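You operate a simulated robot arm through the tools that you are given. There is no shell and no other tool.

You are at the controls of a simulated two-armed robot. One attempt, no reset.

## Task
Measure the step of the middle sleeve on the glass: ring light, zero on the flange, read on top.
Fine: keep power, computer and zoom as set; leave the other sleeves alone.

Only the result counts: the job must be done as asked and must still hold three seconds after the hand-in. Knocking over, shifting, dropping, spilling or breaking anything else fails it.

## Robot
Two 7-joint arms with two-finger grippers on one trunk that stands fixed in place. Base frame: the origin is at the foot of the trunk, x ahead of it, y to its left, z up. Units: cm, rad, N and s.
The left shoulder is at [3.6, 17.5, 125.3], the right one opposite. With the tool pointing down near the work surface each hand reaches from about 10 to 80 cm from the base axis, measured 20 degrees to its own side. Payload 2.94 kg a hand.
The TCP of each hand is the grasp point between the finger pads, 3 cm short of the fingertips. In the tool frame z runs along the fingers and y along their closing line. The gripper opens to 13.8 cm. The gripper's body begins 10.9 cm behind the TCP.
Orientation is that of the tool frame in the base frame, as a unit quaternion [x, y, z, w]. With the fingers straight down and closing along the base's y, the tool's x points along the base's -x, its y along +y and its z along -z.

## Interface
- The arms move only by the tool move_arm. It takes "left_series", "right_series" or both (then of equal length, played together; a hand with none holds still); each is a list of rows, each an object of numbers (a shift or turn left out is 0, a gripper value left out holds the last): "dx", "dy", "dz": the shift along the tool's x, y, z in cm; "rx", "ry", "rz": the turn, a rotation vector about the tool's x, y, z in rad; "fingers": the finger opening in cm, from 0 to 13.8. In form: [{"dx": .., "dy": .., "dz": .., "rx": .., "ry": .., "rz": .., "fingers": ..}, ...]. A call has 1 to 20 rows; each row shifts and turns the commanded pose from where the row before left it, along the tool's axes as they then stand. Rows are played at 5 a second. More than 5 cm and 0.15 rad between two rows, or a gripper value outside its range, and nothing of the call is played. Where a pose cannot be reached the arm comes as near as it can. A force on the tool above 40 N (or 10 N above the force at the start of the call, whichever is more), or a blocked arm, ends the call early, and 0.2 s more pass. Each finger halts on what it meets, pressing with about 25 N; the grip force reading is that of the motor and also rises with nothing between the fingers. The clock runs only during rows and for 0.2 s after the last one: add rows that do not move to give the fingers time. The reply holds the time, the measured pose of the TCP, the force on the tool along the base axes, the opening and the grip force, in the units named above and with some noise, with the torque about the TCP (base axes, N m) and any sound that the robot's microphone picked up, and new pictures: "pictures" is both (left out), scene, wrist or none (wrist: the cameras of the hands that moved).
- Cameras (640 x 400 px; columns grow to the right, rows downward): "scene" is now at [9.16, 2.44, 172.99]; the picture's right is [0.31, -0.95, 0.00], its down [-0.70, -0.23, -0.68] and it looks along [0.65, 0.21, -0.73] (base axes); focal length 311 px, centre (320, 200). "left" rides on the left gripper at [7.1, -1.9, -14.6] in its tool frame; the picture's right is [0.26, 0.96, 0.00], its down [-0.85, 0.23, -0.48] and it looks along [-0.46, 0.12, 0.88] (tool axes); focal length 280 px, centre (320, 200). "right" rides on the right gripper at [7.1, 1.9, -14.6] in its tool frame; the picture's right is [-0.26, 0.97, 0.00], its down [-0.85, -0.23, -0.48] and it looks along [-0.46, -0.12, 0.88] (tool axes); focal length 280 px, centre (320, 200). There is no depth. A picture from a camera that has moved, and an enlarged one, comes with that camera's place and axes in the base frame and with its lens.
- slide_trunk(by): slides the trunk up (or, below 0, down) by that many cm; the arms and the scene camera ride with it, the base frame stays. It gives what a move gives, with no picture.
- pan_tilt(pan, tilt): turns the head with the scene camera to pan (to the left, within 2.094 rad either way) and tilt (down, from -0.506 to 1.204), counted from straight ahead of the robot. It gives what a move gives, and a new picture of the scene camera.
- inspect(camera, box): a new picture of the part [left, top, right, bottom] of that camera's present view, enlarged. It takes no simulated time.
- job_done(): hands the job in; it is judged then, once.

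Nothing tells you positions but the pictures and the camera data. Unless the task says otherwise, let go and move clear before handing in.

The tools are called after "Request:" as a command line: name --argument value ..., lists and objects as JSON in quotes. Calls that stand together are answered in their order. move_arm: Moves the arms, as the interface text tells. Its arguments: {"type":"object","properties":{"left_series":{"type":"array","items":{"type":"object","properties":{"dx":{"type":"number"},"dy":{"type":"number"},"dz":{"type":"number"},"rx":{"type":"number"},"ry":{"type":"number"},"rz":{"type":"number"},"fingers":{"type":"number"}}}},"right_series":{"type":"array","items":{"type":"object","properties":{"dx":{"type":"number"},"dy":{"type":"number"},"dz":{"type":"number"},"rx":{"type":"number"},"ry":{"type":"number"},"rz":{"type":"number"},"fingers":{"type":"number"}}}},"pictures":{"type":"string","enum":["both","scene","wrist","none"]}},"required":[]} The other tools are called the same way: slide_trunk (by) slides the trunk up or down; pan_tilt (pan, tilt) turns the head that bears the scene camera; inspect (camera, box) takes an enlarged picture of a part of a camera's view; job_done () hands the job in.

At the start:

```text
t: 0.0
left_position: [47.58, 34.75, 129.97]
left_orientation: [0.0, 1.0, 0.0, -0.001]
left_contact_force: [-0.3, -0.6, 0.7]
left_moment: [-0.03, -0.03, 0.02]
left_gripper_width: 13.81
left_gripper_force: 0.2
right_position: [50.81, -4.5, 122.96]
right_orientation: [0.001, 1.0, 0.001, 0.001]
right_contact_force: [-0.7, -0.6, 0.0]
right_moment: [-0.02, -0.01, 0.02]
right_gripper_width: 13.77
right_gripper_force: 0.0
trunk travel left (down, up): [-42.5, 30.9]
head pan, tilt: [0.316, 0.822]
```

scene: 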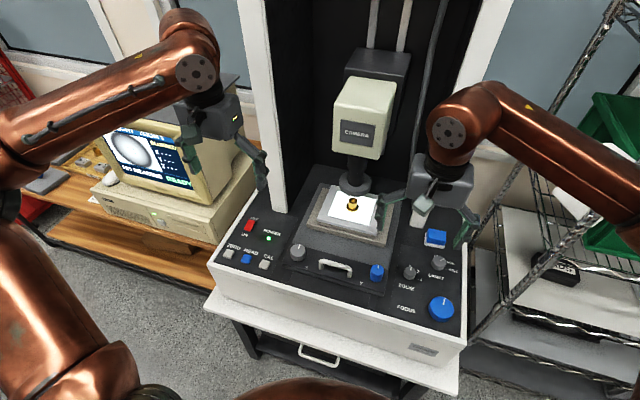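
right: 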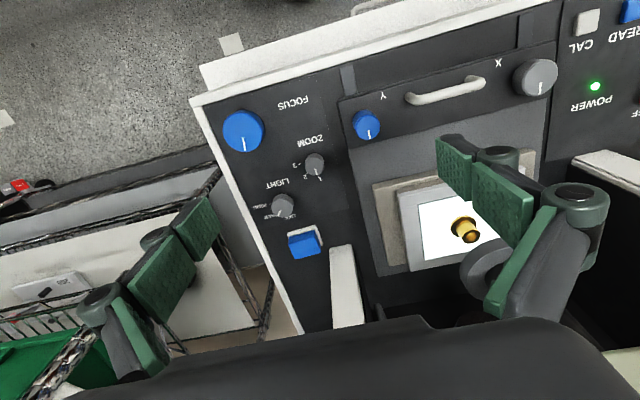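
left: 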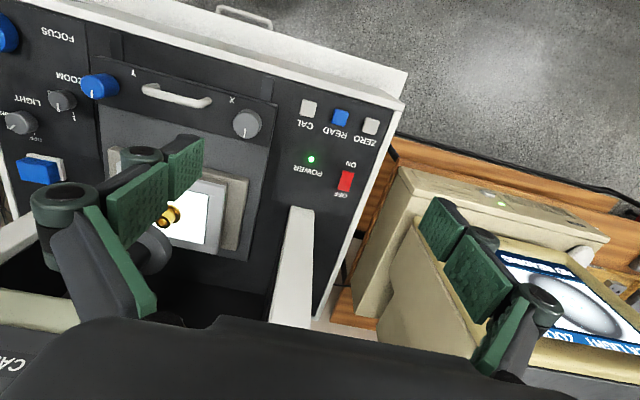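

I see a measuring microscope with a camera, a stage with brass sleeve(s) on lit glass, a control panel (ZERO, READ, CAL, POWER, X, Y, ZOOM, LIGHT, FOCUS) and a computer screen to the left. I'll look closer before moving anything.

Request:
inspect --camera "scene" --box '[200, 160, 480, 335]'

Request:
inspect --camera "scene" --box '[90, 110, 250, 210]'

Request:
inspect --camera "right" --box '[200, 60, 400, 260]'

Request:
inspect --camera "left" --box '[0, 60, 280, 280]'

Request:
inspect --camera "left" --box '[440, 220, 640, 380]'

Request:
inspect --camera "right" --box '[370, 170, 530, 280]'

```text
2.29 times, centred on (340, 248) of scene
camera zoom: at [9.16, 2.44, 172.99], right [0.31, -0.95, 0.0], down [-0.7, -0.23, -0.68], along [0.65, 0.21, -0.73], focal length 710 px, centre (274, 91)
```

zoom: 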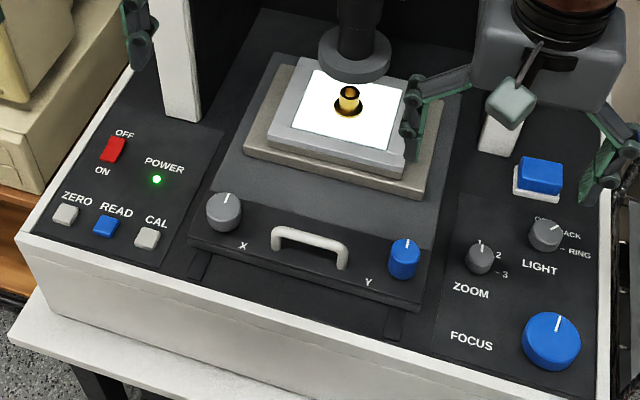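

```text
4.00 times, centred on (170, 160) of scene
camera zoom: at [9.16, 2.44, 172.99], right [0.31, -0.95, 0.0], down [-0.7, -0.23, -0.68], along [0.65, 0.21, -0.73], focal length 1243 px, centre (920, 360)
```

zoom: 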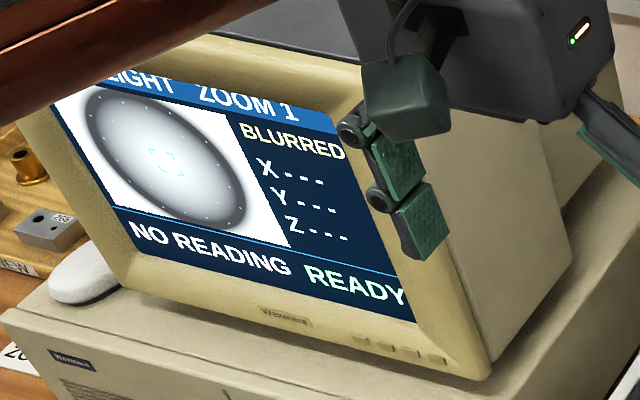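

```text
2.00 times, centred on (300, 160) of right
camera zoom: at [43.8, -2.68, 137.63], right [0.26, 0.96, 0.0], down [0.85, -0.23, 0.47], along [0.46, -0.12, -0.88], focal length 561 px, centre (360, 280)
```

zoom: 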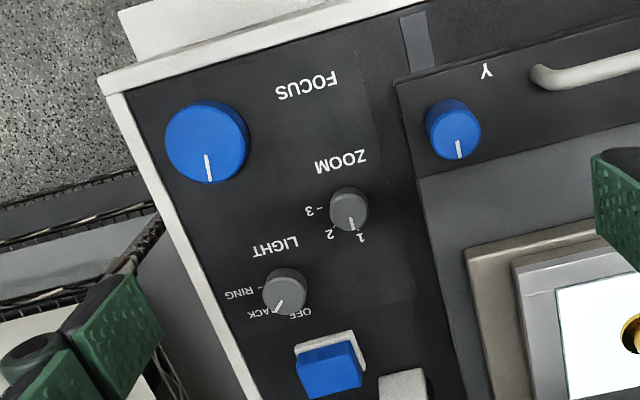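

```text
1.82 times, centred on (140, 170) of left
camera zoom: at [40.54, 32.84, 144.62], right [-0.26, 0.96, 0.0], down [0.85, 0.23, 0.48], along [0.46, 0.12, -0.88], focal length 510 px, centre (647, 254)
```

zoom: 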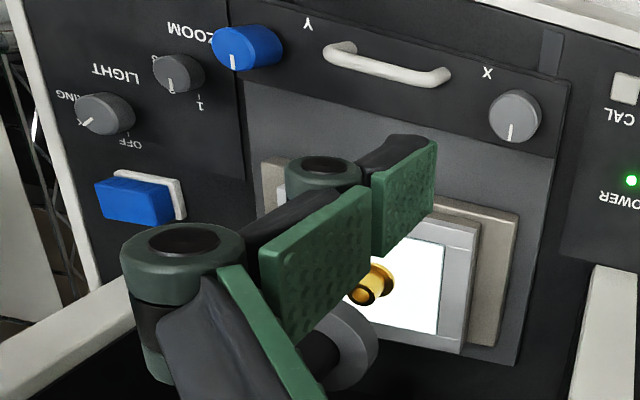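

```text
2.50 times, centred on (540, 300) of left
camera zoom: at [40.54, 32.84, 144.62], right [-0.26, 0.96, 0.0], down [0.85, 0.23, 0.48], along [0.46, 0.12, -0.88], focal length 701 px, centre (-230, -50)
```

zoom: 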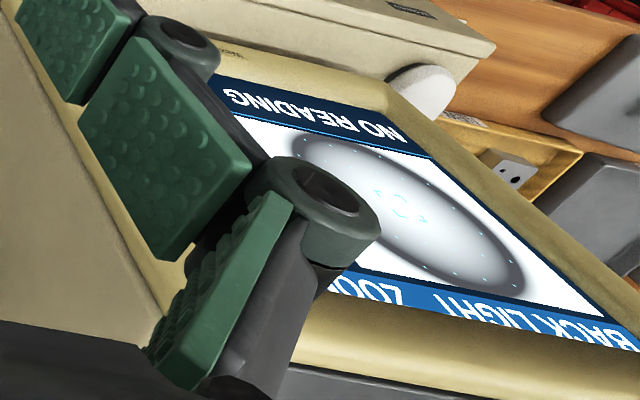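

```text
3.64 times, centred on (450, 225) of right
camera zoom: at [43.8, -2.68, 137.63], right [0.26, 0.96, 0.0], down [0.85, -0.23, 0.47], along [0.46, -0.12, -0.88], focal length 1020 px, centre (-153, 109)
```

zoom: 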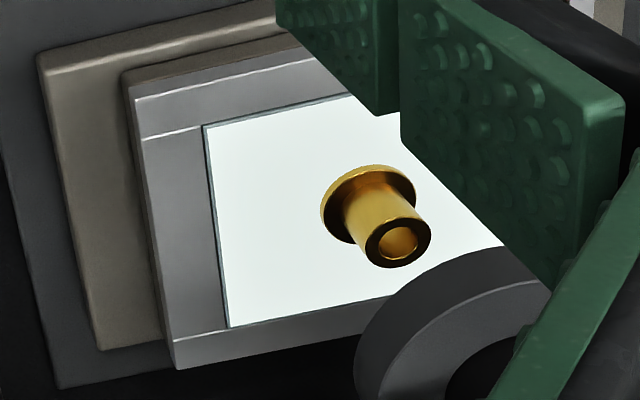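

Only one sleeve is visible on the glass, and something like a tray with another sleeve stands on the left bench. I'll turn the head to see that side, then the right side.

Request:
pan_tilt --pan 0.9 --tilt 0.8

```text
t: 1.0
left_position: [47.51, 34.74, 130.07]
left_orientation: [-0.002, 1.0, 0.0, 0.0]
left_contact_force: [-0.1, -0.2, -0.2]
left_moment: [0.01, -0.01, -0.01]
left_gripper_width: 13.8
left_gripper_force: 0.1
right_position: [50.87, -4.6, 122.98]
right_orientation: [0.001, 1.0, 0.002, 0.0]
right_contact_force: [-0.2, -0.4, -0.5]
right_moment: [0.0, -0.01, 0.05]
right_gripper_width: 13.79
right_gripper_force: 0.1
trunk travel left (down, up): [-42.5, 30.9]
head pan, tilt: [0.901, 0.799]
camera scene: at [6.61, 6.28, 173.17], right [0.78, -0.62, 0.0], down [-0.45, -0.56, -0.7], along [0.43, 0.55, -0.72], focal length 311 px, centre (320, 200)
```

scene: 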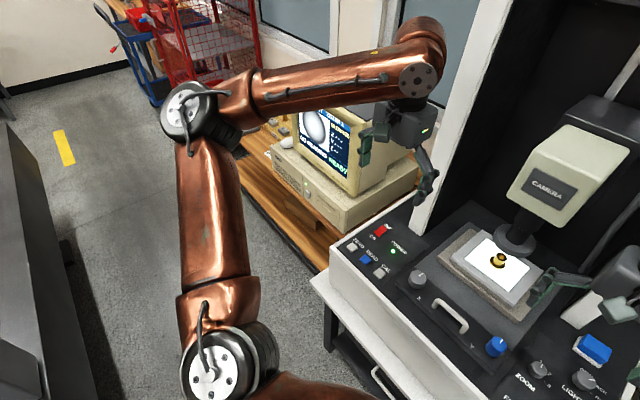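

The left arm covers the bench beyond it. I'll enlarge the area near the monitor and the stage.

Request:
inspect --camera "scene" --box '[230, 90, 390, 200]'

Request:
inspect --camera "scene" --box '[420, 210, 580, 310]'

```text
3.64 times, centred on (310, 145) of scene
camera zoom: at [6.61, 6.28, 173.17], right [0.78, -0.62, 0.0], down [-0.45, -0.56, -0.7], along [0.43, 0.55, -0.72], focal length 1130 px, centre (356, 400)
```

zoom: 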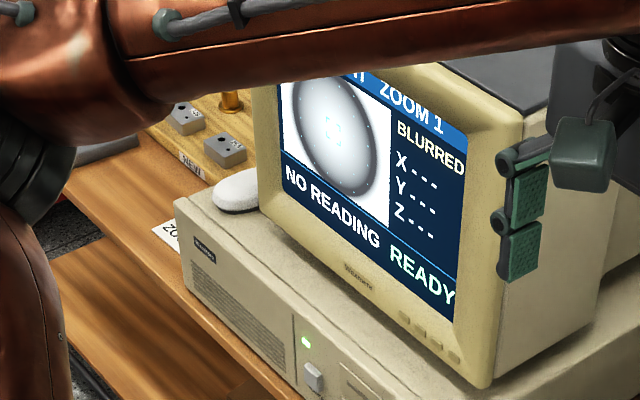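

```text
4.00 times, centred on (500, 260) of scene
camera zoom: at [6.61, 6.28, 173.17], right [0.78, -0.62, 0.0], down [-0.45, -0.56, -0.7], along [0.43, 0.55, -0.72], focal length 1243 px, centre (-400, -40)
```

zoom: 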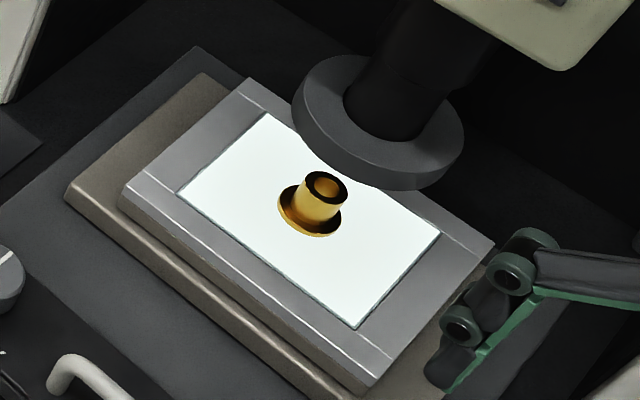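

The bench with the tray is far out of reach; it only carries spare parts. I'll lower the left hand a bit and shift the right hand aside to see the panel and the stage better.

Request:
move_arm --left_series '[{"dx": 3, "dz": 3}, {"dx": 3, "dz": 3}, {"dx": 3, "dz": 3}, {"dx": 3, "dz": 3}, {"dx": 3, "dz": 3}]' --right_series '[{"dy": -4}, {"dy": -4}, {"dy": -4, "dx": 2}, {"dy": -4, "dx": 2}, {"dy": -4, "dx": 2}]'

Request:
pan_tilt --pan 0.3 --tilt 0.75

```text
t: 2.4
left_position: [35.48, 33.51, 120.43]
left_orientation: [0.02, 0.997, -0.002, 0.075]
left_contact_force: [0.7, 0.7, -0.1]
left_moment: [-0.06, 0.01, -0.02]
left_gripper_width: 13.81
left_gripper_force: 0.0
left hand out of reach, approached as far as the arm can: row 5
right_position: [44.86, -24.34, 122.96]
right_orientation: [0.0, 1.0, 0.0, -0.001]
right_contact_force: [-0.2, 0.8, 0.4]
right_moment: [-0.08, 0.0, -0.01]
right_gripper_width: 13.8
right_gripper_force: 0.1
trunk travel left (down, up): [-42.5, 30.9]
head pan, tilt: [0.901, 0.799]
stopped in row 5 (left hand): the arm was blocked; the commanded pose is now the measured one
camera scene: at [6.7, 6.47, 173.16], right [0.78, -0.62, 0.0], down [-0.45, -0.56, -0.7], along [0.43, 0.55, -0.72], focal length 311 px, centre (320, 200)
camera right: at [37.89, -22.53, 137.53], right [0.26, 0.97, 0.0], down [0.85, -0.23, 0.47], along [0.46, -0.12, -0.88], focal length 280 px, centre (320, 200)
camera left: at [26.2, 32.06, 133.69], right [-0.22, 0.98, -0.04], down [0.78, 0.2, 0.6], along [0.59, 0.1, -0.8], focal length 280 px, centre (320, 200)
```

scene: 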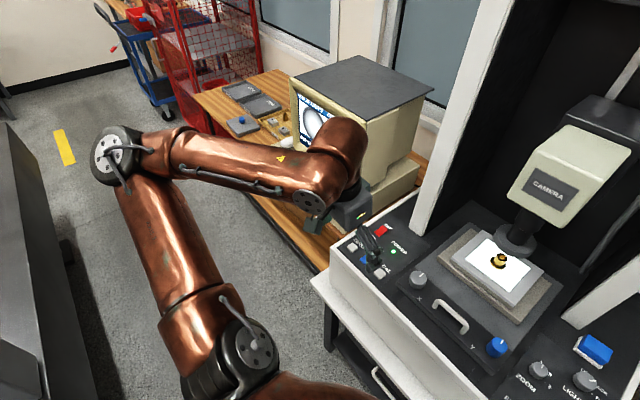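
right: 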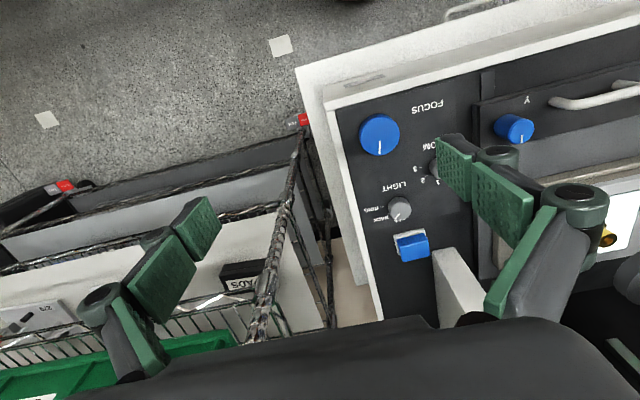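
left: 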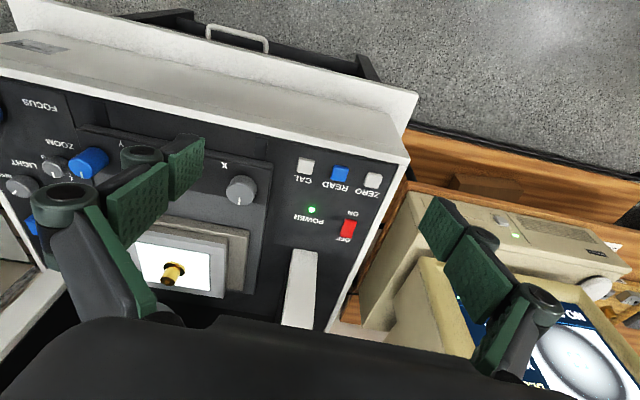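

```text
t: 3.4
left_position: [35.45, 33.59, 120.41]
left_orientation: [0.021, 0.997, -0.001, 0.077]
left_contact_force: [0.6, 0.0, 0.2]
left_moment: [-0.02, 0.02, -0.02]
left_gripper_width: 13.81
left_gripper_force: 0.0
right_position: [44.84, -24.61, 122.86]
right_orientation: [0.0, 1.0, 0.001, -0.001]
right_contact_force: [0.0, 0.2, 0.5]
right_moment: [-0.02, -0.05, -0.02]
right_gripper_width: 13.8
right_gripper_force: 0.0
trunk travel left (down, up): [-42.5, 30.9]
head pan, tilt: [0.3, 0.75]
camera scene: at [9.5, 2.44, 173.57], right [0.3, -0.95, 0.0], down [-0.65, -0.2, -0.73], along [0.7, 0.22, -0.68], focal length 311 px, centre (320, 200)
```

scene: 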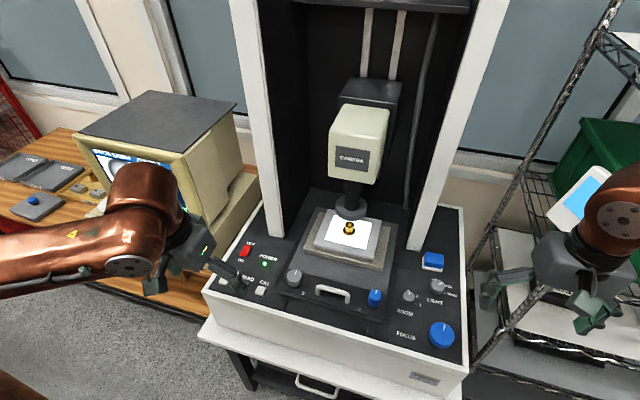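

Now the panel and stage are clear of the arms. I'll take enlarged views.

Request:
inspect --camera "scene" --box '[290, 185, 410, 260]'

Request:
inspect --camera "scene" --box '[370, 240, 480, 360]'

Request:
inspect --camera "scene" --box '[200, 225, 340, 320]'

Request:
inspect --camera "scene" --box '[0, 120, 220, 260]'

Request:
inspect --camera "right" --box '[330, 90, 550, 270]'

Request:
inspect --camera "left" --box '[100, 210, 260, 310]'

```text
5.33 times, centred on (350, 222) of scene
camera zoom: at [9.5, 2.44, 173.57], right [0.3, -0.95, 0.0], down [-0.65, -0.2, -0.73], along [0.7, 0.22, -0.68], focal length 1658 px, centre (160, 80)
```

zoom: 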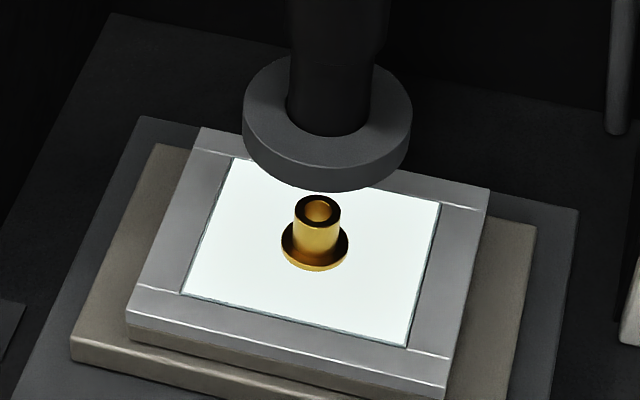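

```text
3.33 times, centred on (425, 300) of scene
camera zoom: at [9.5, 2.44, 173.57], right [0.3, -0.95, 0.0], down [-0.65, -0.2, -0.73], along [0.7, 0.22, -0.68], focal length 1036 px, centre (-30, -133)
```

zoom: 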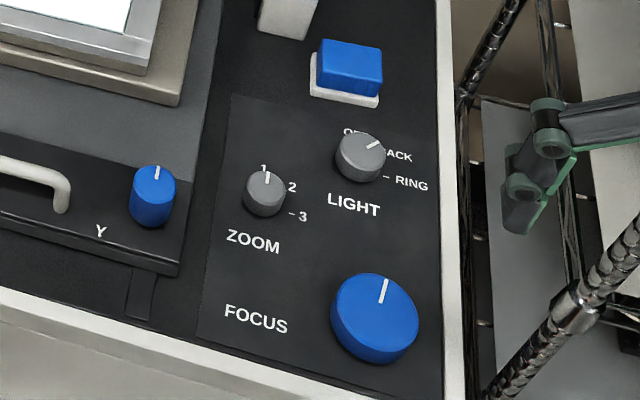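

```text
4.21 times, centred on (270, 272) of scene
camera zoom: at [9.5, 2.44, 173.57], right [0.3, -0.95, 0.0], down [-0.65, -0.2, -0.73], along [0.7, 0.22, -0.68], focal length 1309 px, centre (530, -105)
```

zoom: 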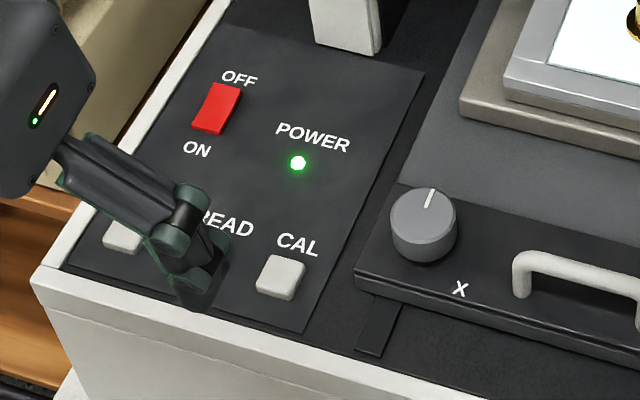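

```text
2.86 times, centred on (110, 190) of scene
camera zoom: at [9.5, 2.44, 173.57], right [0.3, -0.95, 0.0], down [-0.65, -0.2, -0.73], along [0.7, 0.22, -0.68], focal length 888 px, centre (920, 229)
```

zoom: 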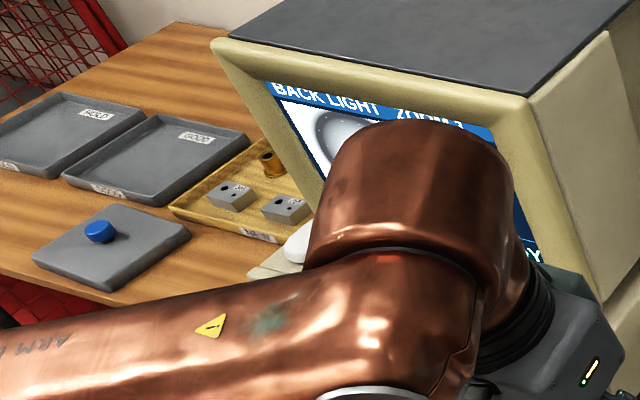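

```text
2.22 times, centred on (440, 180) of right
camera zoom: at [37.81, -22.66, 137.54], right [0.26, 0.97, 0.0], down [0.85, -0.23, 0.47], along [0.46, -0.12, -0.88], focal length 623 px, centre (53, 244)
```

zoom: 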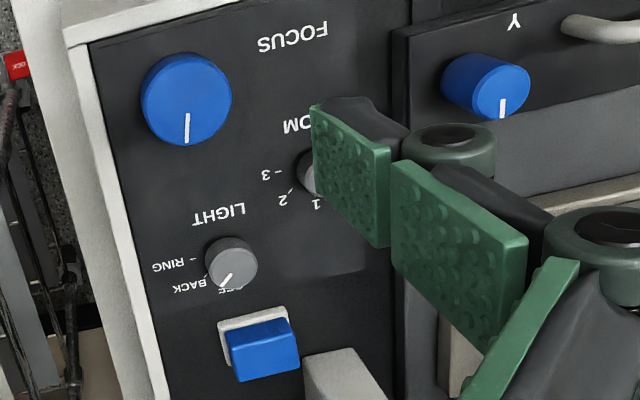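

```text
4.00 times, centred on (180, 260) of left
camera zoom: at [26.12, 31.93, 133.74], right [-0.22, 0.98, -0.04], down [0.78, 0.2, 0.6], along [0.59, 0.1, -0.8], focal length 1122 px, centre (880, -40)
```

zoom: 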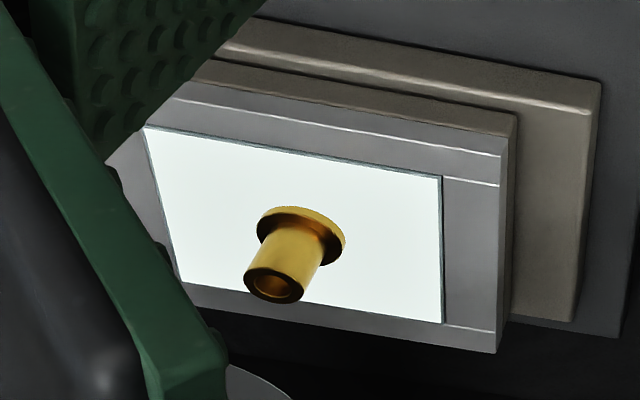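

The glass carries one brass sleeve (the others are far off on the bench), already roughly under the lens. LIGHT (about [66,-15,93]) stands at BACK; FOCUS is about [52,-16,94], X knob about [56,25,96], the buttons about [51,34..46,92]. I'll bring the right hand over LIGHT at a height and the left hand lower, forward, so the monitor comes into view.

Request:
move_arm --left_series '[{"dx": -3, "ry": 0.075, "rz": -0.02}, {"dx": -3, "ry": 0.075, "rz": -0.02}, {"dx": -3, "dz": 2}, {"dx": -2, "dz": 3}, {"dz": 3}, {}]' --right_series '[{"dx": -3.6, "dy": 1.6, "dz": 2}, {"dx": -3.6, "dy": 1.6, "dz": 2}, {"dx": -3.6, "dy": 1.6, "dz": 2}, {"dx": -3.6, "dy": 1.6, "dz": 2}, {"dx": -3.6, "dy": 1.6, "dz": 2}, {"dx": -3.6, "dy": 1.6, "dz": 2}]'

```text
t: 4.8
left_position: [46.45, 33.3, 113.1]
left_orientation: [0.001, 1.0, -0.001, 0.002]
left_contact_force: [0.3, -0.4, 0.6]
left_moment: [-0.03, 0.04, 0.0]
left_gripper_width: 13.78
left_gripper_force: 0.0
right_position: [66.5, -14.96, 110.78]
right_orientation: [-0.001, 1.0, 0.0, -0.001]
right_contact_force: [0.9, 0.3, -0.8]
right_moment: [0.03, 0.04, 0.0]
right_gripper_width: 13.79
right_gripper_force: 0.1
trunk travel left (down, up): [-42.5, 30.9]
head pan, tilt: [0.3, 0.75]
camera scene: at [9.74, 2.58, 173.55], right [0.3, -0.96, 0.0], down [-0.65, -0.2, -0.73], along [0.7, 0.22, -0.68], focal length 311 px, centre (320, 200)
camera right: at [59.56, -13.01, 125.43], right [0.26, 0.96, 0.0], down [0.85, -0.23, 0.47], along [0.46, -0.12, -0.88], focal length 280 px, centre (320, 200)
camera left: at [39.41, 31.5, 127.62], right [-0.26, 0.97, 0.0], down [0.85, 0.23, 0.48], along [0.46, 0.12, -0.88], focal length 280 px, centre (320, 200)
```

scene: 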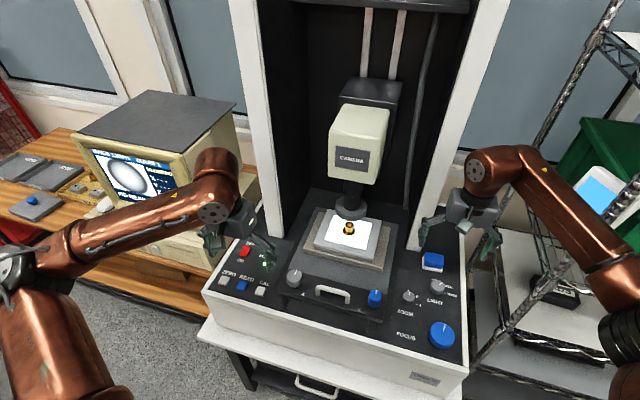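
right: 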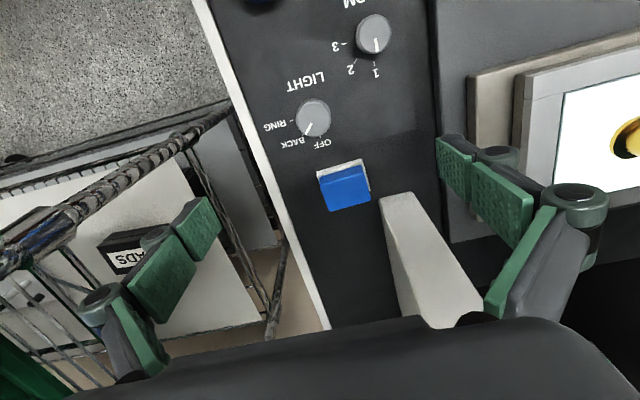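
left: 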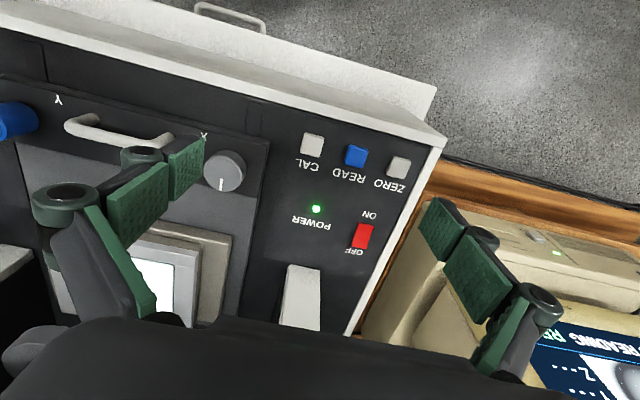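

The monitor is now mostly visible. I'll enlarge the monitor and the LIGHT knob.

Request:
inspect --camera "scene" --box '[70, 130, 210, 215]'

Request:
inspect --camera "right" --box '[240, 0, 420, 220]'

Request:
inspect --camera "left" --box '[180, 110, 440, 280]'

Request:
inspect --camera "scene" --box '[260, 255, 400, 335]'

```text
4.57 times, centred on (140, 172) of scene
camera zoom: at [9.74, 2.58, 173.55], right [0.3, -0.96, 0.0], down [-0.65, -0.2, -0.73], along [0.7, 0.22, -0.68], focal length 1421 px, centre (1143, 326)
```

zoom: 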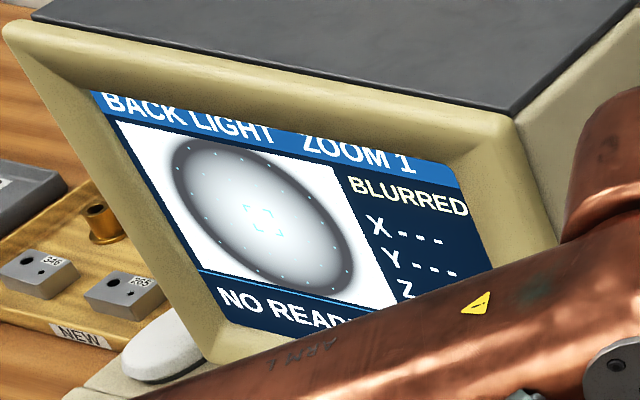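

```text
1.82 times, centred on (330, 110) of right
camera zoom: at [59.56, -13.01, 125.43], right [0.26, 0.96, 0.0], down [0.85, -0.23, 0.47], along [0.46, -0.12, -0.88], focal length 510 px, centre (302, 364)
```

zoom: 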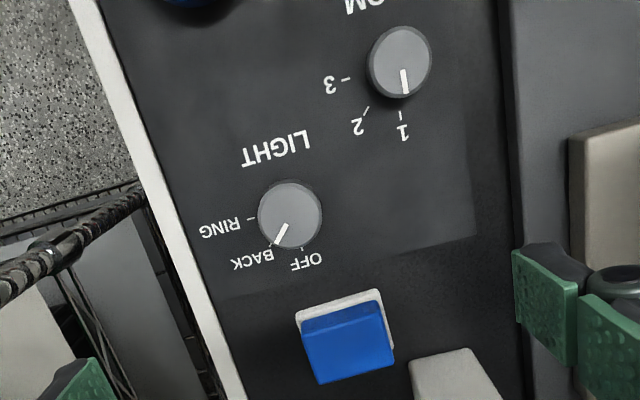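

```text
2.35 times, centred on (310, 195) of left
camera zoom: at [39.41, 31.5, 127.62], right [-0.26, 0.97, 0.0], down [0.85, 0.23, 0.48], along [0.46, 0.12, -0.88], focal length 660 px, centre (344, 212)
```

zoom: 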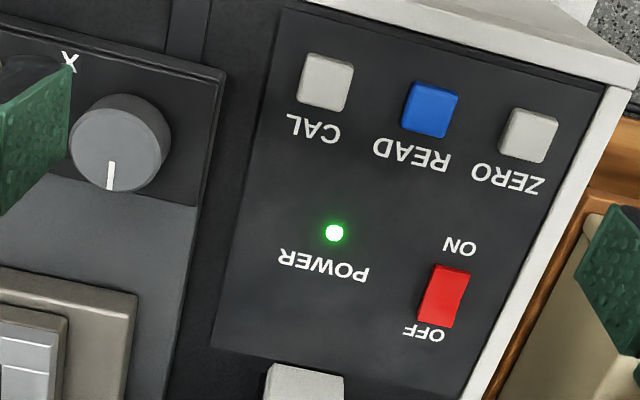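

```text
4.57 times, centred on (330, 295) of scene
camera zoom: at [9.74, 2.58, 173.55], right [0.3, -0.96, 0.0], down [-0.65, -0.2, -0.73], along [0.7, 0.22, -0.68], focal length 1421 px, centre (274, -234)
```

zoom: 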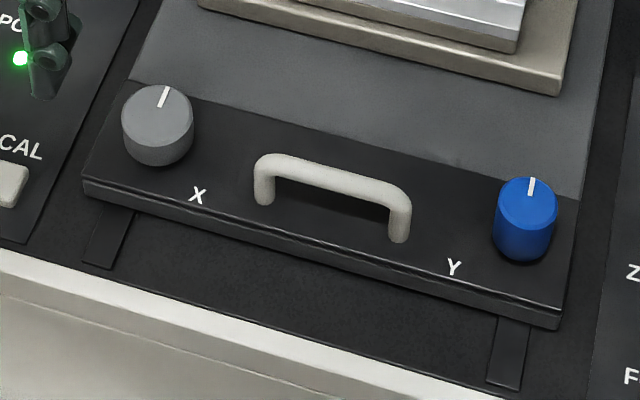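

LIGHT must turn clockwise by about 50° (BACK to RING). I'll lower the right hand over the LIGHT knob, partly closing the fingers, and check the alignment.

Request:
move_arm --right_series '[{"dx": 0.5, "dy": -0.3, "dz": 3, "fingers": 7.5}, {"dz": 4}, {"dz": 3.5}, {}]'

Request:
inspect --camera "scene" --box '[390, 220, 500, 310]'

```text
t: 5.8
left_position: [46.32, 33.27, 113.17]
left_orientation: [0.0, 1.0, -0.001, 0.002]
left_contact_force: [-0.5, 0.3, -0.5]
left_moment: [-0.03, 0.0, -0.01]
left_gripper_width: 13.81
left_gripper_force: 0.0
right_position: [66.0, -15.18, 100.37]
right_orientation: [0.001, 1.0, 0.001, 0.0]
right_contact_force: [0.6, -0.9, 0.3]
right_moment: [-0.01, 0.0, -0.01]
right_gripper_width: 7.48
right_gripper_force: 0.1
trunk travel left (down, up): [-42.5, 30.9]
head pan, tilt: [0.3, 0.75]
camera scene: at [9.46, 2.44, 173.58], right [0.3, -0.96, 0.0], down [-0.65, -0.2, -0.73], along [0.7, 0.22, -0.68], focal length 311 px, centre (320, 200)
camera right: at [58.9, -13.35, 114.98], right [0.26, 0.96, 0.0], down [0.85, -0.23, 0.47], along [0.46, -0.12, -0.88], focal length 280 px, centre (320, 200)
```

scene: 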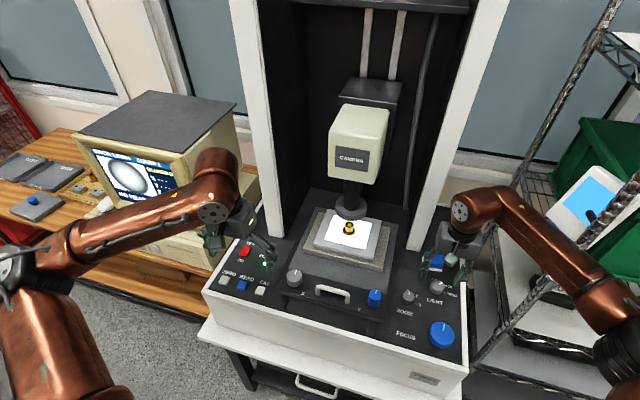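
right: 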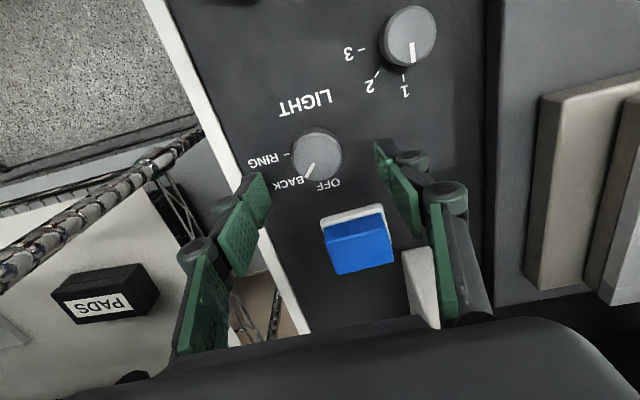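

```text
4.44 times, centred on (445, 265) of scene
camera zoom: at [9.46, 2.44, 173.58], right [0.3, -0.96, 0.0], down [-0.65, -0.2, -0.73], along [0.7, 0.22, -0.68], focal length 1381 px, centre (-236, -89)
```

zoom: 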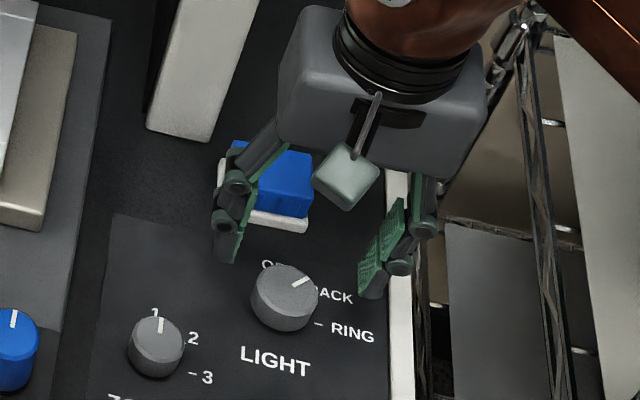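

The LIGHT knob top is at about [65.9,-15.4,94], 4 cm wide. I'll lower the fingers around it and close.

Request:
move_arm --right_series '[{"dy": -0.2, "dz": 2.2}, {"dz": 2.2}, {"fingers": 2.5}, {}, {}, {}]'

Request:
inspect --camera "scene" --box '[390, 220, 500, 310]'

```text
t: 7.2
left_position: [46.33, 33.18, 113.29]
left_orientation: [0.001, 1.0, 0.0, 0.002]
left_contact_force: [0.4, -0.2, 0.1]
left_moment: [-0.02, 0.0, 0.0]
left_gripper_width: 13.79
left_gripper_force: 0.0
right_position: [65.88, -15.47, 95.76]
right_orientation: [0.0, 1.0, 0.0, -0.001]
right_contact_force: [0.0, -1.6, -0.8]
right_moment: [-0.05, 0.04, 0.01]
right_gripper_width: 3.7
right_gripper_force: 43.0
trunk travel left (down, up): [-42.5, 30.9]
head pan, tilt: [0.3, 0.75]
camera scene: at [9.5, 2.38, 173.57], right [0.3, -0.96, 0.0], down [-0.65, -0.2, -0.73], along [0.7, 0.22, -0.68], focal length 311 px, centre (320, 200)
camera right: at [58.9, -13.53, 110.54], right [0.26, 0.96, 0.0], down [0.85, -0.23, 0.47], along [0.46, -0.12, -0.88], focal length 280 px, centre (320, 200)
```

scene: 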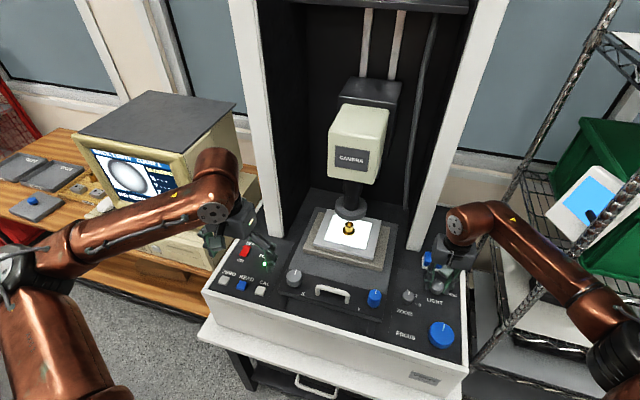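
right: 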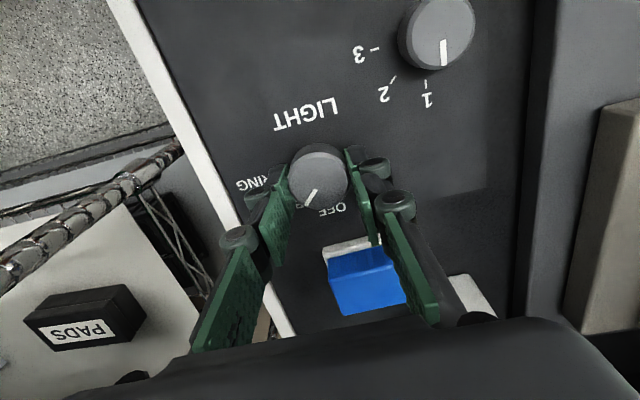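

```text
4.44 times, centred on (445, 265) of scene
camera zoom: at [9.5, 2.38, 173.57], right [0.3, -0.96, 0.0], down [-0.65, -0.2, -0.73], along [0.7, 0.22, -0.68], focal length 1381 px, centre (-236, -89)
```

zoom: 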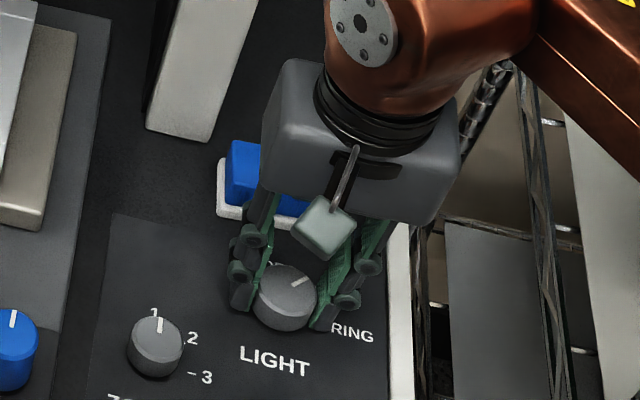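

The knob is held (3.7 cm). Turning clockwise (positive about tool z) about 0.9 rad to RING.

Request:
move_arm --right_series '[{"rz": 0.1}, {"rz": 0.1}, {"rz": 0.1}, {"rz": 0.1}, {"rz": 0.1}, {"rz": 0.1}, {"rz": 0.1}, {"rz": 0.1}, {}]'

Request:
inspect --camera "scene" --box '[70, 130, 210, 215]'

Request:
inspect --camera "scene" --box '[390, 220, 500, 310]'

```text
t: 9.2
left_position: [46.37, 33.2, 113.24]
left_orientation: [0.002, 1.0, -0.001, 0.002]
left_contact_force: [-0.6, 0.0, 0.3]
left_moment: [-0.03, 0.05, -0.01]
left_gripper_width: 13.79
left_gripper_force: 0.1
right_position: [65.86, -15.53, 95.91]
right_orientation: [0.39, 0.921, 0.0, -0.002]
right_contact_force: [-4.8, -8.4, -8.9]
right_moment: [-0.19, 0.14, 0.64]
right_gripper_width: 3.74
right_gripper_force: 44.9
trunk travel left (down, up): [-42.5, 30.9]
head pan, tilt: [0.3, 0.75]
camera scene: at [9.55, 2.26, 173.57], right [0.3, -0.96, 0.0], down [-0.65, -0.2, -0.73], along [0.7, 0.22, -0.68], focal length 311 px, centre (320, 200)
camera right: at [62.4, -9.18, 110.55], right [0.88, 0.48, 0.0], down [0.43, -0.77, 0.47], along [0.23, -0.42, -0.88], focal length 280 px, centre (320, 200)
```

scene: 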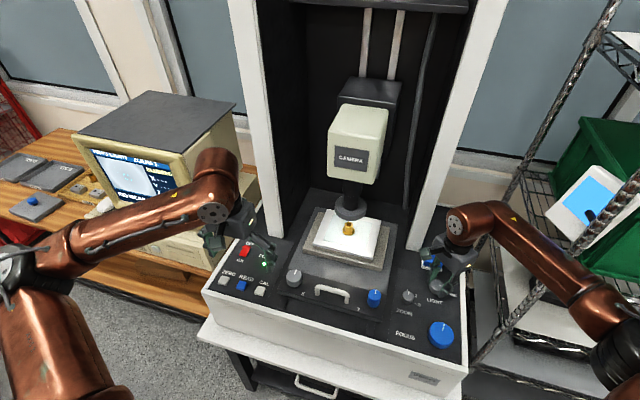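
right: 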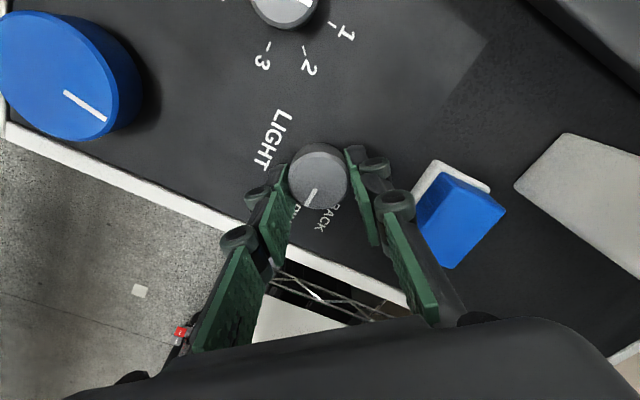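

```text
4.57 times, centred on (140, 172) of scene
camera zoom: at [9.55, 2.26, 173.57], right [0.3, -0.96, 0.0], down [-0.65, -0.2, -0.73], along [0.7, 0.22, -0.68], focal length 1421 px, centre (1143, 326)
```

zoom: 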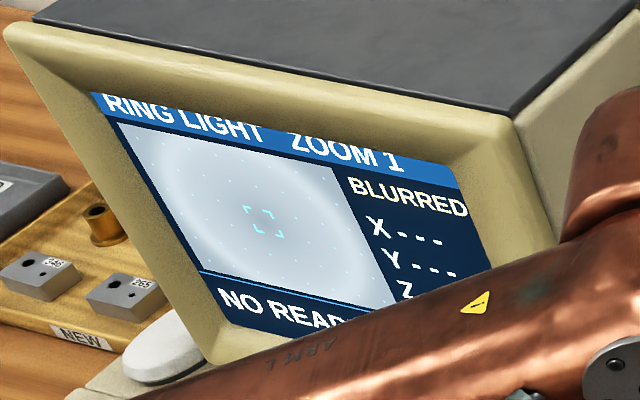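

```text
4.44 times, centred on (445, 265) of scene
camera zoom: at [9.55, 2.26, 173.57], right [0.3, -0.96, 0.0], down [-0.65, -0.2, -0.73], along [0.7, 0.22, -0.68], focal length 1381 px, centre (-236, -89)
```

zoom: 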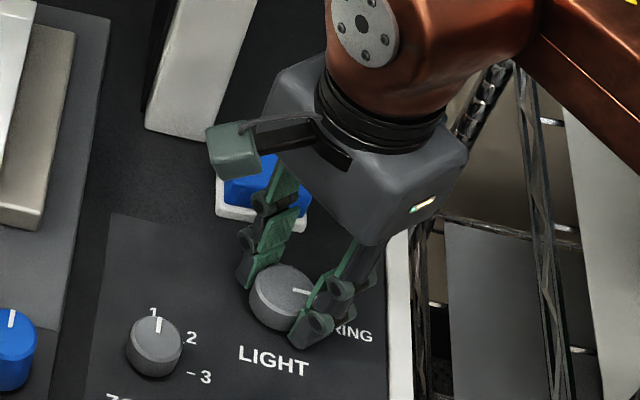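

The monitor now reads RING LIGHT. I'll release the knob, rise, and check it stays.

Request:
move_arm --right_series '[{"fingers": 7.5}, {}, {}, {"dz": -3}, {"dz": -4}, {"dz": -4}]'

Request:
inspect --camera "scene" --box '[70, 130, 210, 215]'

Request:
inspect --camera "scene" --box '[390, 220, 500, 310]'

```text
t: 10.6
left_position: [46.31, 33.29, 113.25]
left_orientation: [0.001, 1.0, 0.0, 0.002]
left_contact_force: [-1.4, -0.4, -0.7]
left_moment: [-0.01, -0.01, 0.01]
left_gripper_width: 13.82
left_gripper_force: 0.0
right_position: [65.86, -15.45, 107.07]
right_orientation: [0.389, 0.921, 0.0, -0.001]
right_contact_force: [-0.2, -1.0, 0.0]
right_moment: [-0.02, -0.05, -0.05]
right_gripper_width: 7.5
right_gripper_force: 0.0
trunk travel left (down, up): [-42.5, 30.9]
head pan, tilt: [0.3, 0.75]
camera scene: at [9.42, 2.44, 173.58], right [0.3, -0.96, 0.0], down [-0.65, -0.2, -0.73], along [0.7, 0.22, -0.68], focal length 311 px, centre (320, 200)
camera right: at [62.3, -9.08, 121.7], right [0.87, 0.48, 0.0], down [0.43, -0.77, 0.47], along [0.23, -0.42, -0.88], focal length 280 px, centre (320, 200)
```

scene: 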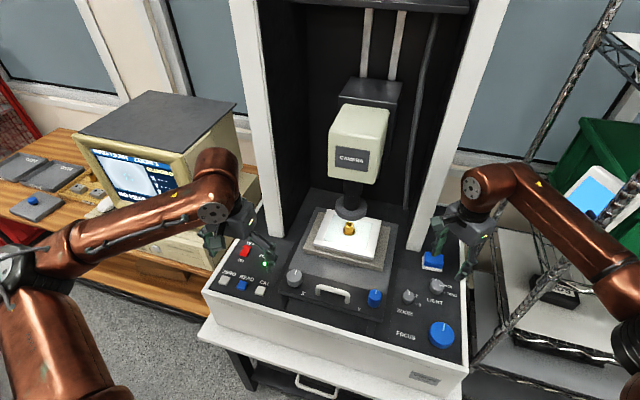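
right: 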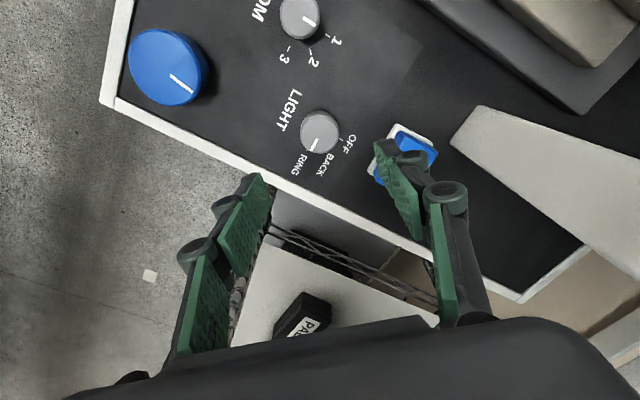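

```text
4.57 times, centred on (140, 172) of scene
camera zoom: at [9.42, 2.44, 173.58], right [0.3, -0.96, 0.0], down [-0.65, -0.2, -0.73], along [0.7, 0.22, -0.68], focal length 1421 px, centre (1143, 326)
```

zoom: 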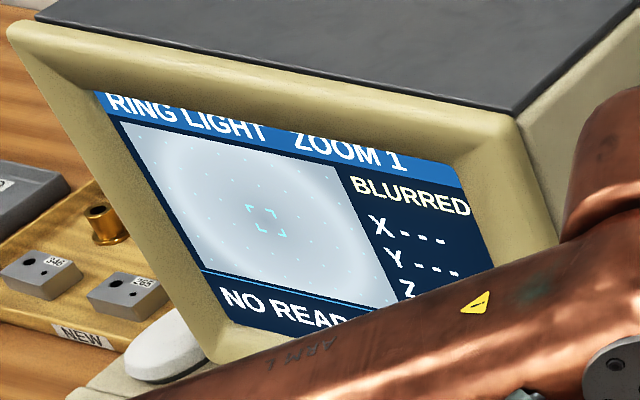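

```text
4.44 times, centred on (445, 265) of scene
camera zoom: at [9.42, 2.44, 173.58], right [0.3, -0.96, 0.0], down [-0.65, -0.2, -0.73], along [0.7, 0.22, -0.68], focal length 1381 px, centre (-236, -89)
```

zoom: 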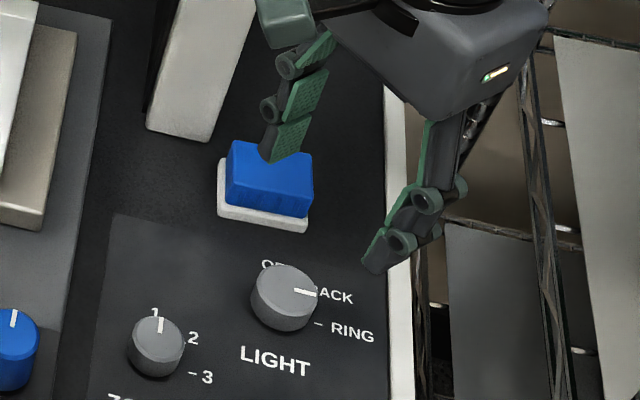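

RING is set and holds. Next the FOCUS knob at about [51.7,-16.7,95.4], about 6.5 cm wide: I'll turn the hand back to neutral and go over it.

Request:
move_arm --right_series '[{"rz": -0.133}, {"rz": -0.133}, {"rz": -0.133}, {"rz": -0.133}, {"rz": -0.133}, {"rz": -0.133}, {"dx": 3.55, "dy": -0.31, "fingers": 10}, {"dx": 3.55, "dy": -0.31}, {"dx": 3.55, "dy": -0.31}, {"dx": 3.55, "dy": -0.31}, {"dz": 4}, {}]'

Request:
inspect --camera "scene" --box '[390, 270, 500, 370]'

```text
t: 13.2
left_position: [46.24, 33.24, 113.26]
left_orientation: [0.001, 1.0, -0.001, 0.002]
left_contact_force: [0.4, 0.0, 0.9]
left_moment: [0.01, 0.0, 0.03]
left_gripper_width: 13.79
left_gripper_force: 0.1
right_position: [51.49, -16.58, 103.12]
right_orientation: [0.001, 1.0, 0.001, 0.0]
right_contact_force: [-0.3, 0.2, 0.3]
right_moment: [0.02, -0.02, 0.02]
right_gripper_width: 10.02
right_gripper_force: 0.0
trunk travel left (down, up): [-42.5, 30.9]
head pan, tilt: [0.3, 0.75]
camera scene: at [9.36, 2.41, 173.59], right [0.3, -0.96, 0.0], down [-0.65, -0.2, -0.73], along [0.7, 0.22, -0.68], focal length 311 px, centre (320, 200)
camera right: at [44.48, -14.72, 117.76], right [0.26, 0.96, 0.0], down [0.85, -0.23, 0.48], along [0.46, -0.12, -0.88], focal length 280 px, centre (320, 200)
```

scene: 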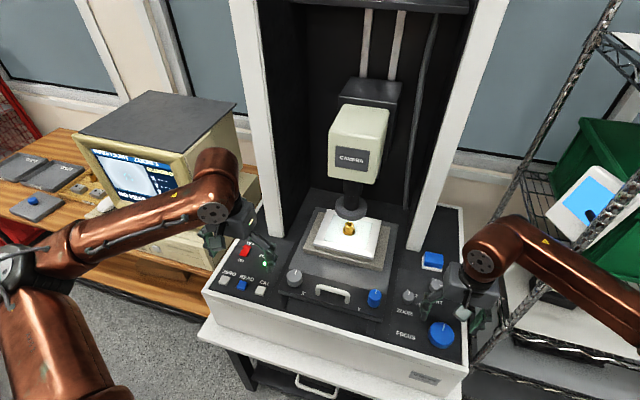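
right: 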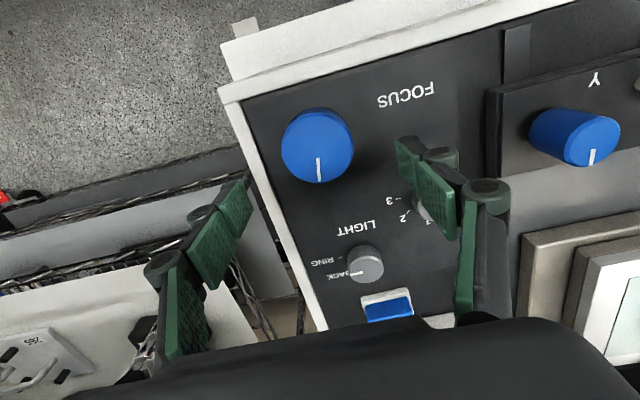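

```text
4.00 times, centred on (445, 320) of scene
camera zoom: at [9.36, 2.41, 173.59], right [0.3, -0.96, 0.0], down [-0.65, -0.2, -0.73], along [0.7, 0.22, -0.68], focal length 1243 px, centre (-180, -280)
```

zoom: 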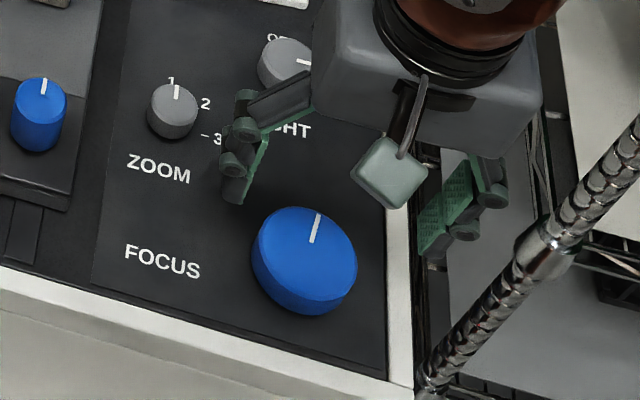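

Alignment is good; lowering around the FOCUS knob and gripping.

Request:
move_arm --right_series '[{"dx": 0.1, "dy": -0.1, "fingers": 8.8}, {"dz": 3}, {"dz": 3.3}, {"fingers": 5}, {}, {}, {}]'

Request:
inspect --camera "scene" --box '[390, 270, 500, 370]'

Request:
inspect --camera "scene" --box '[70, 130, 210, 215]'

```text
t: 14.8
left_position: [46.36, 33.07, 113.29]
left_orientation: [0.002, 1.0, 0.0, 0.002]
left_contact_force: [-0.1, -0.5, 0.1]
left_moment: [0.03, -0.02, -0.03]
left_gripper_width: 13.8
left_gripper_force: 0.0
right_position: [51.59, -16.88, 96.77]
right_orientation: [0.001, 1.0, 0.001, 0.0]
right_contact_force: [0.1, -8.5, 3.9]
right_moment: [-0.53, 0.04, -0.02]
right_gripper_width: 5.84
right_gripper_force: 45.3
trunk travel left (down, up): [-42.5, 30.9]
head pan, tilt: [0.3, 0.75]
camera scene: at [9.47, 2.27, 173.58], right [0.3, -0.96, 0.0], down [-0.65, -0.2, -0.73], along [0.7, 0.22, -0.68], focal length 311 px, centre (320, 200)
camera right: at [44.57, -14.9, 111.36], right [0.27, 0.96, 0.0], down [0.85, -0.23, 0.48], along [0.46, -0.13, -0.88], focal length 280 px, centre (320, 200)
```

scene: 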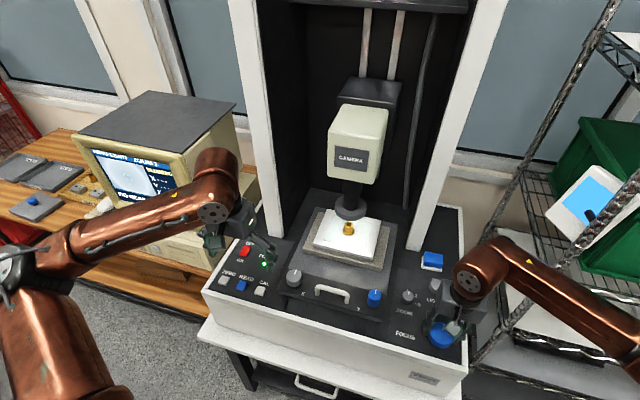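
right: 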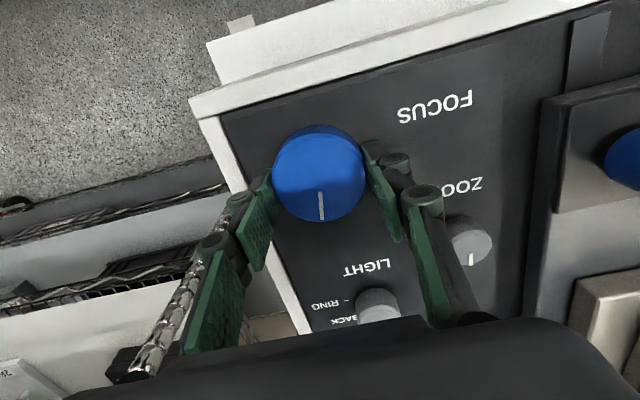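

```text
4.00 times, centred on (445, 320) of scene
camera zoom: at [9.47, 2.27, 173.58], right [0.3, -0.96, 0.0], down [-0.65, -0.2, -0.73], along [0.7, 0.22, -0.68], focal length 1243 px, centre (-180, -280)
```

zoom: 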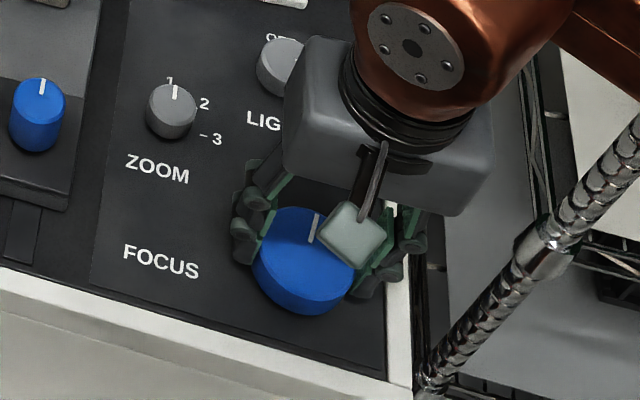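

```text
4.57 times, centred on (140, 172) of scene
camera zoom: at [9.47, 2.27, 173.58], right [0.3, -0.96, 0.0], down [-0.65, -0.2, -0.73], along [0.7, 0.22, -0.68], focal length 1421 px, centre (1143, 326)
```

zoom: 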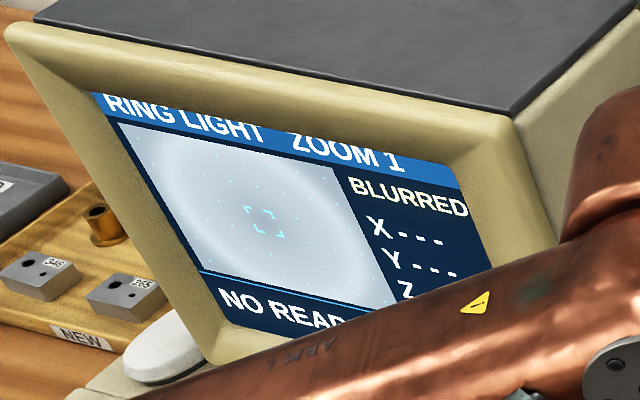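

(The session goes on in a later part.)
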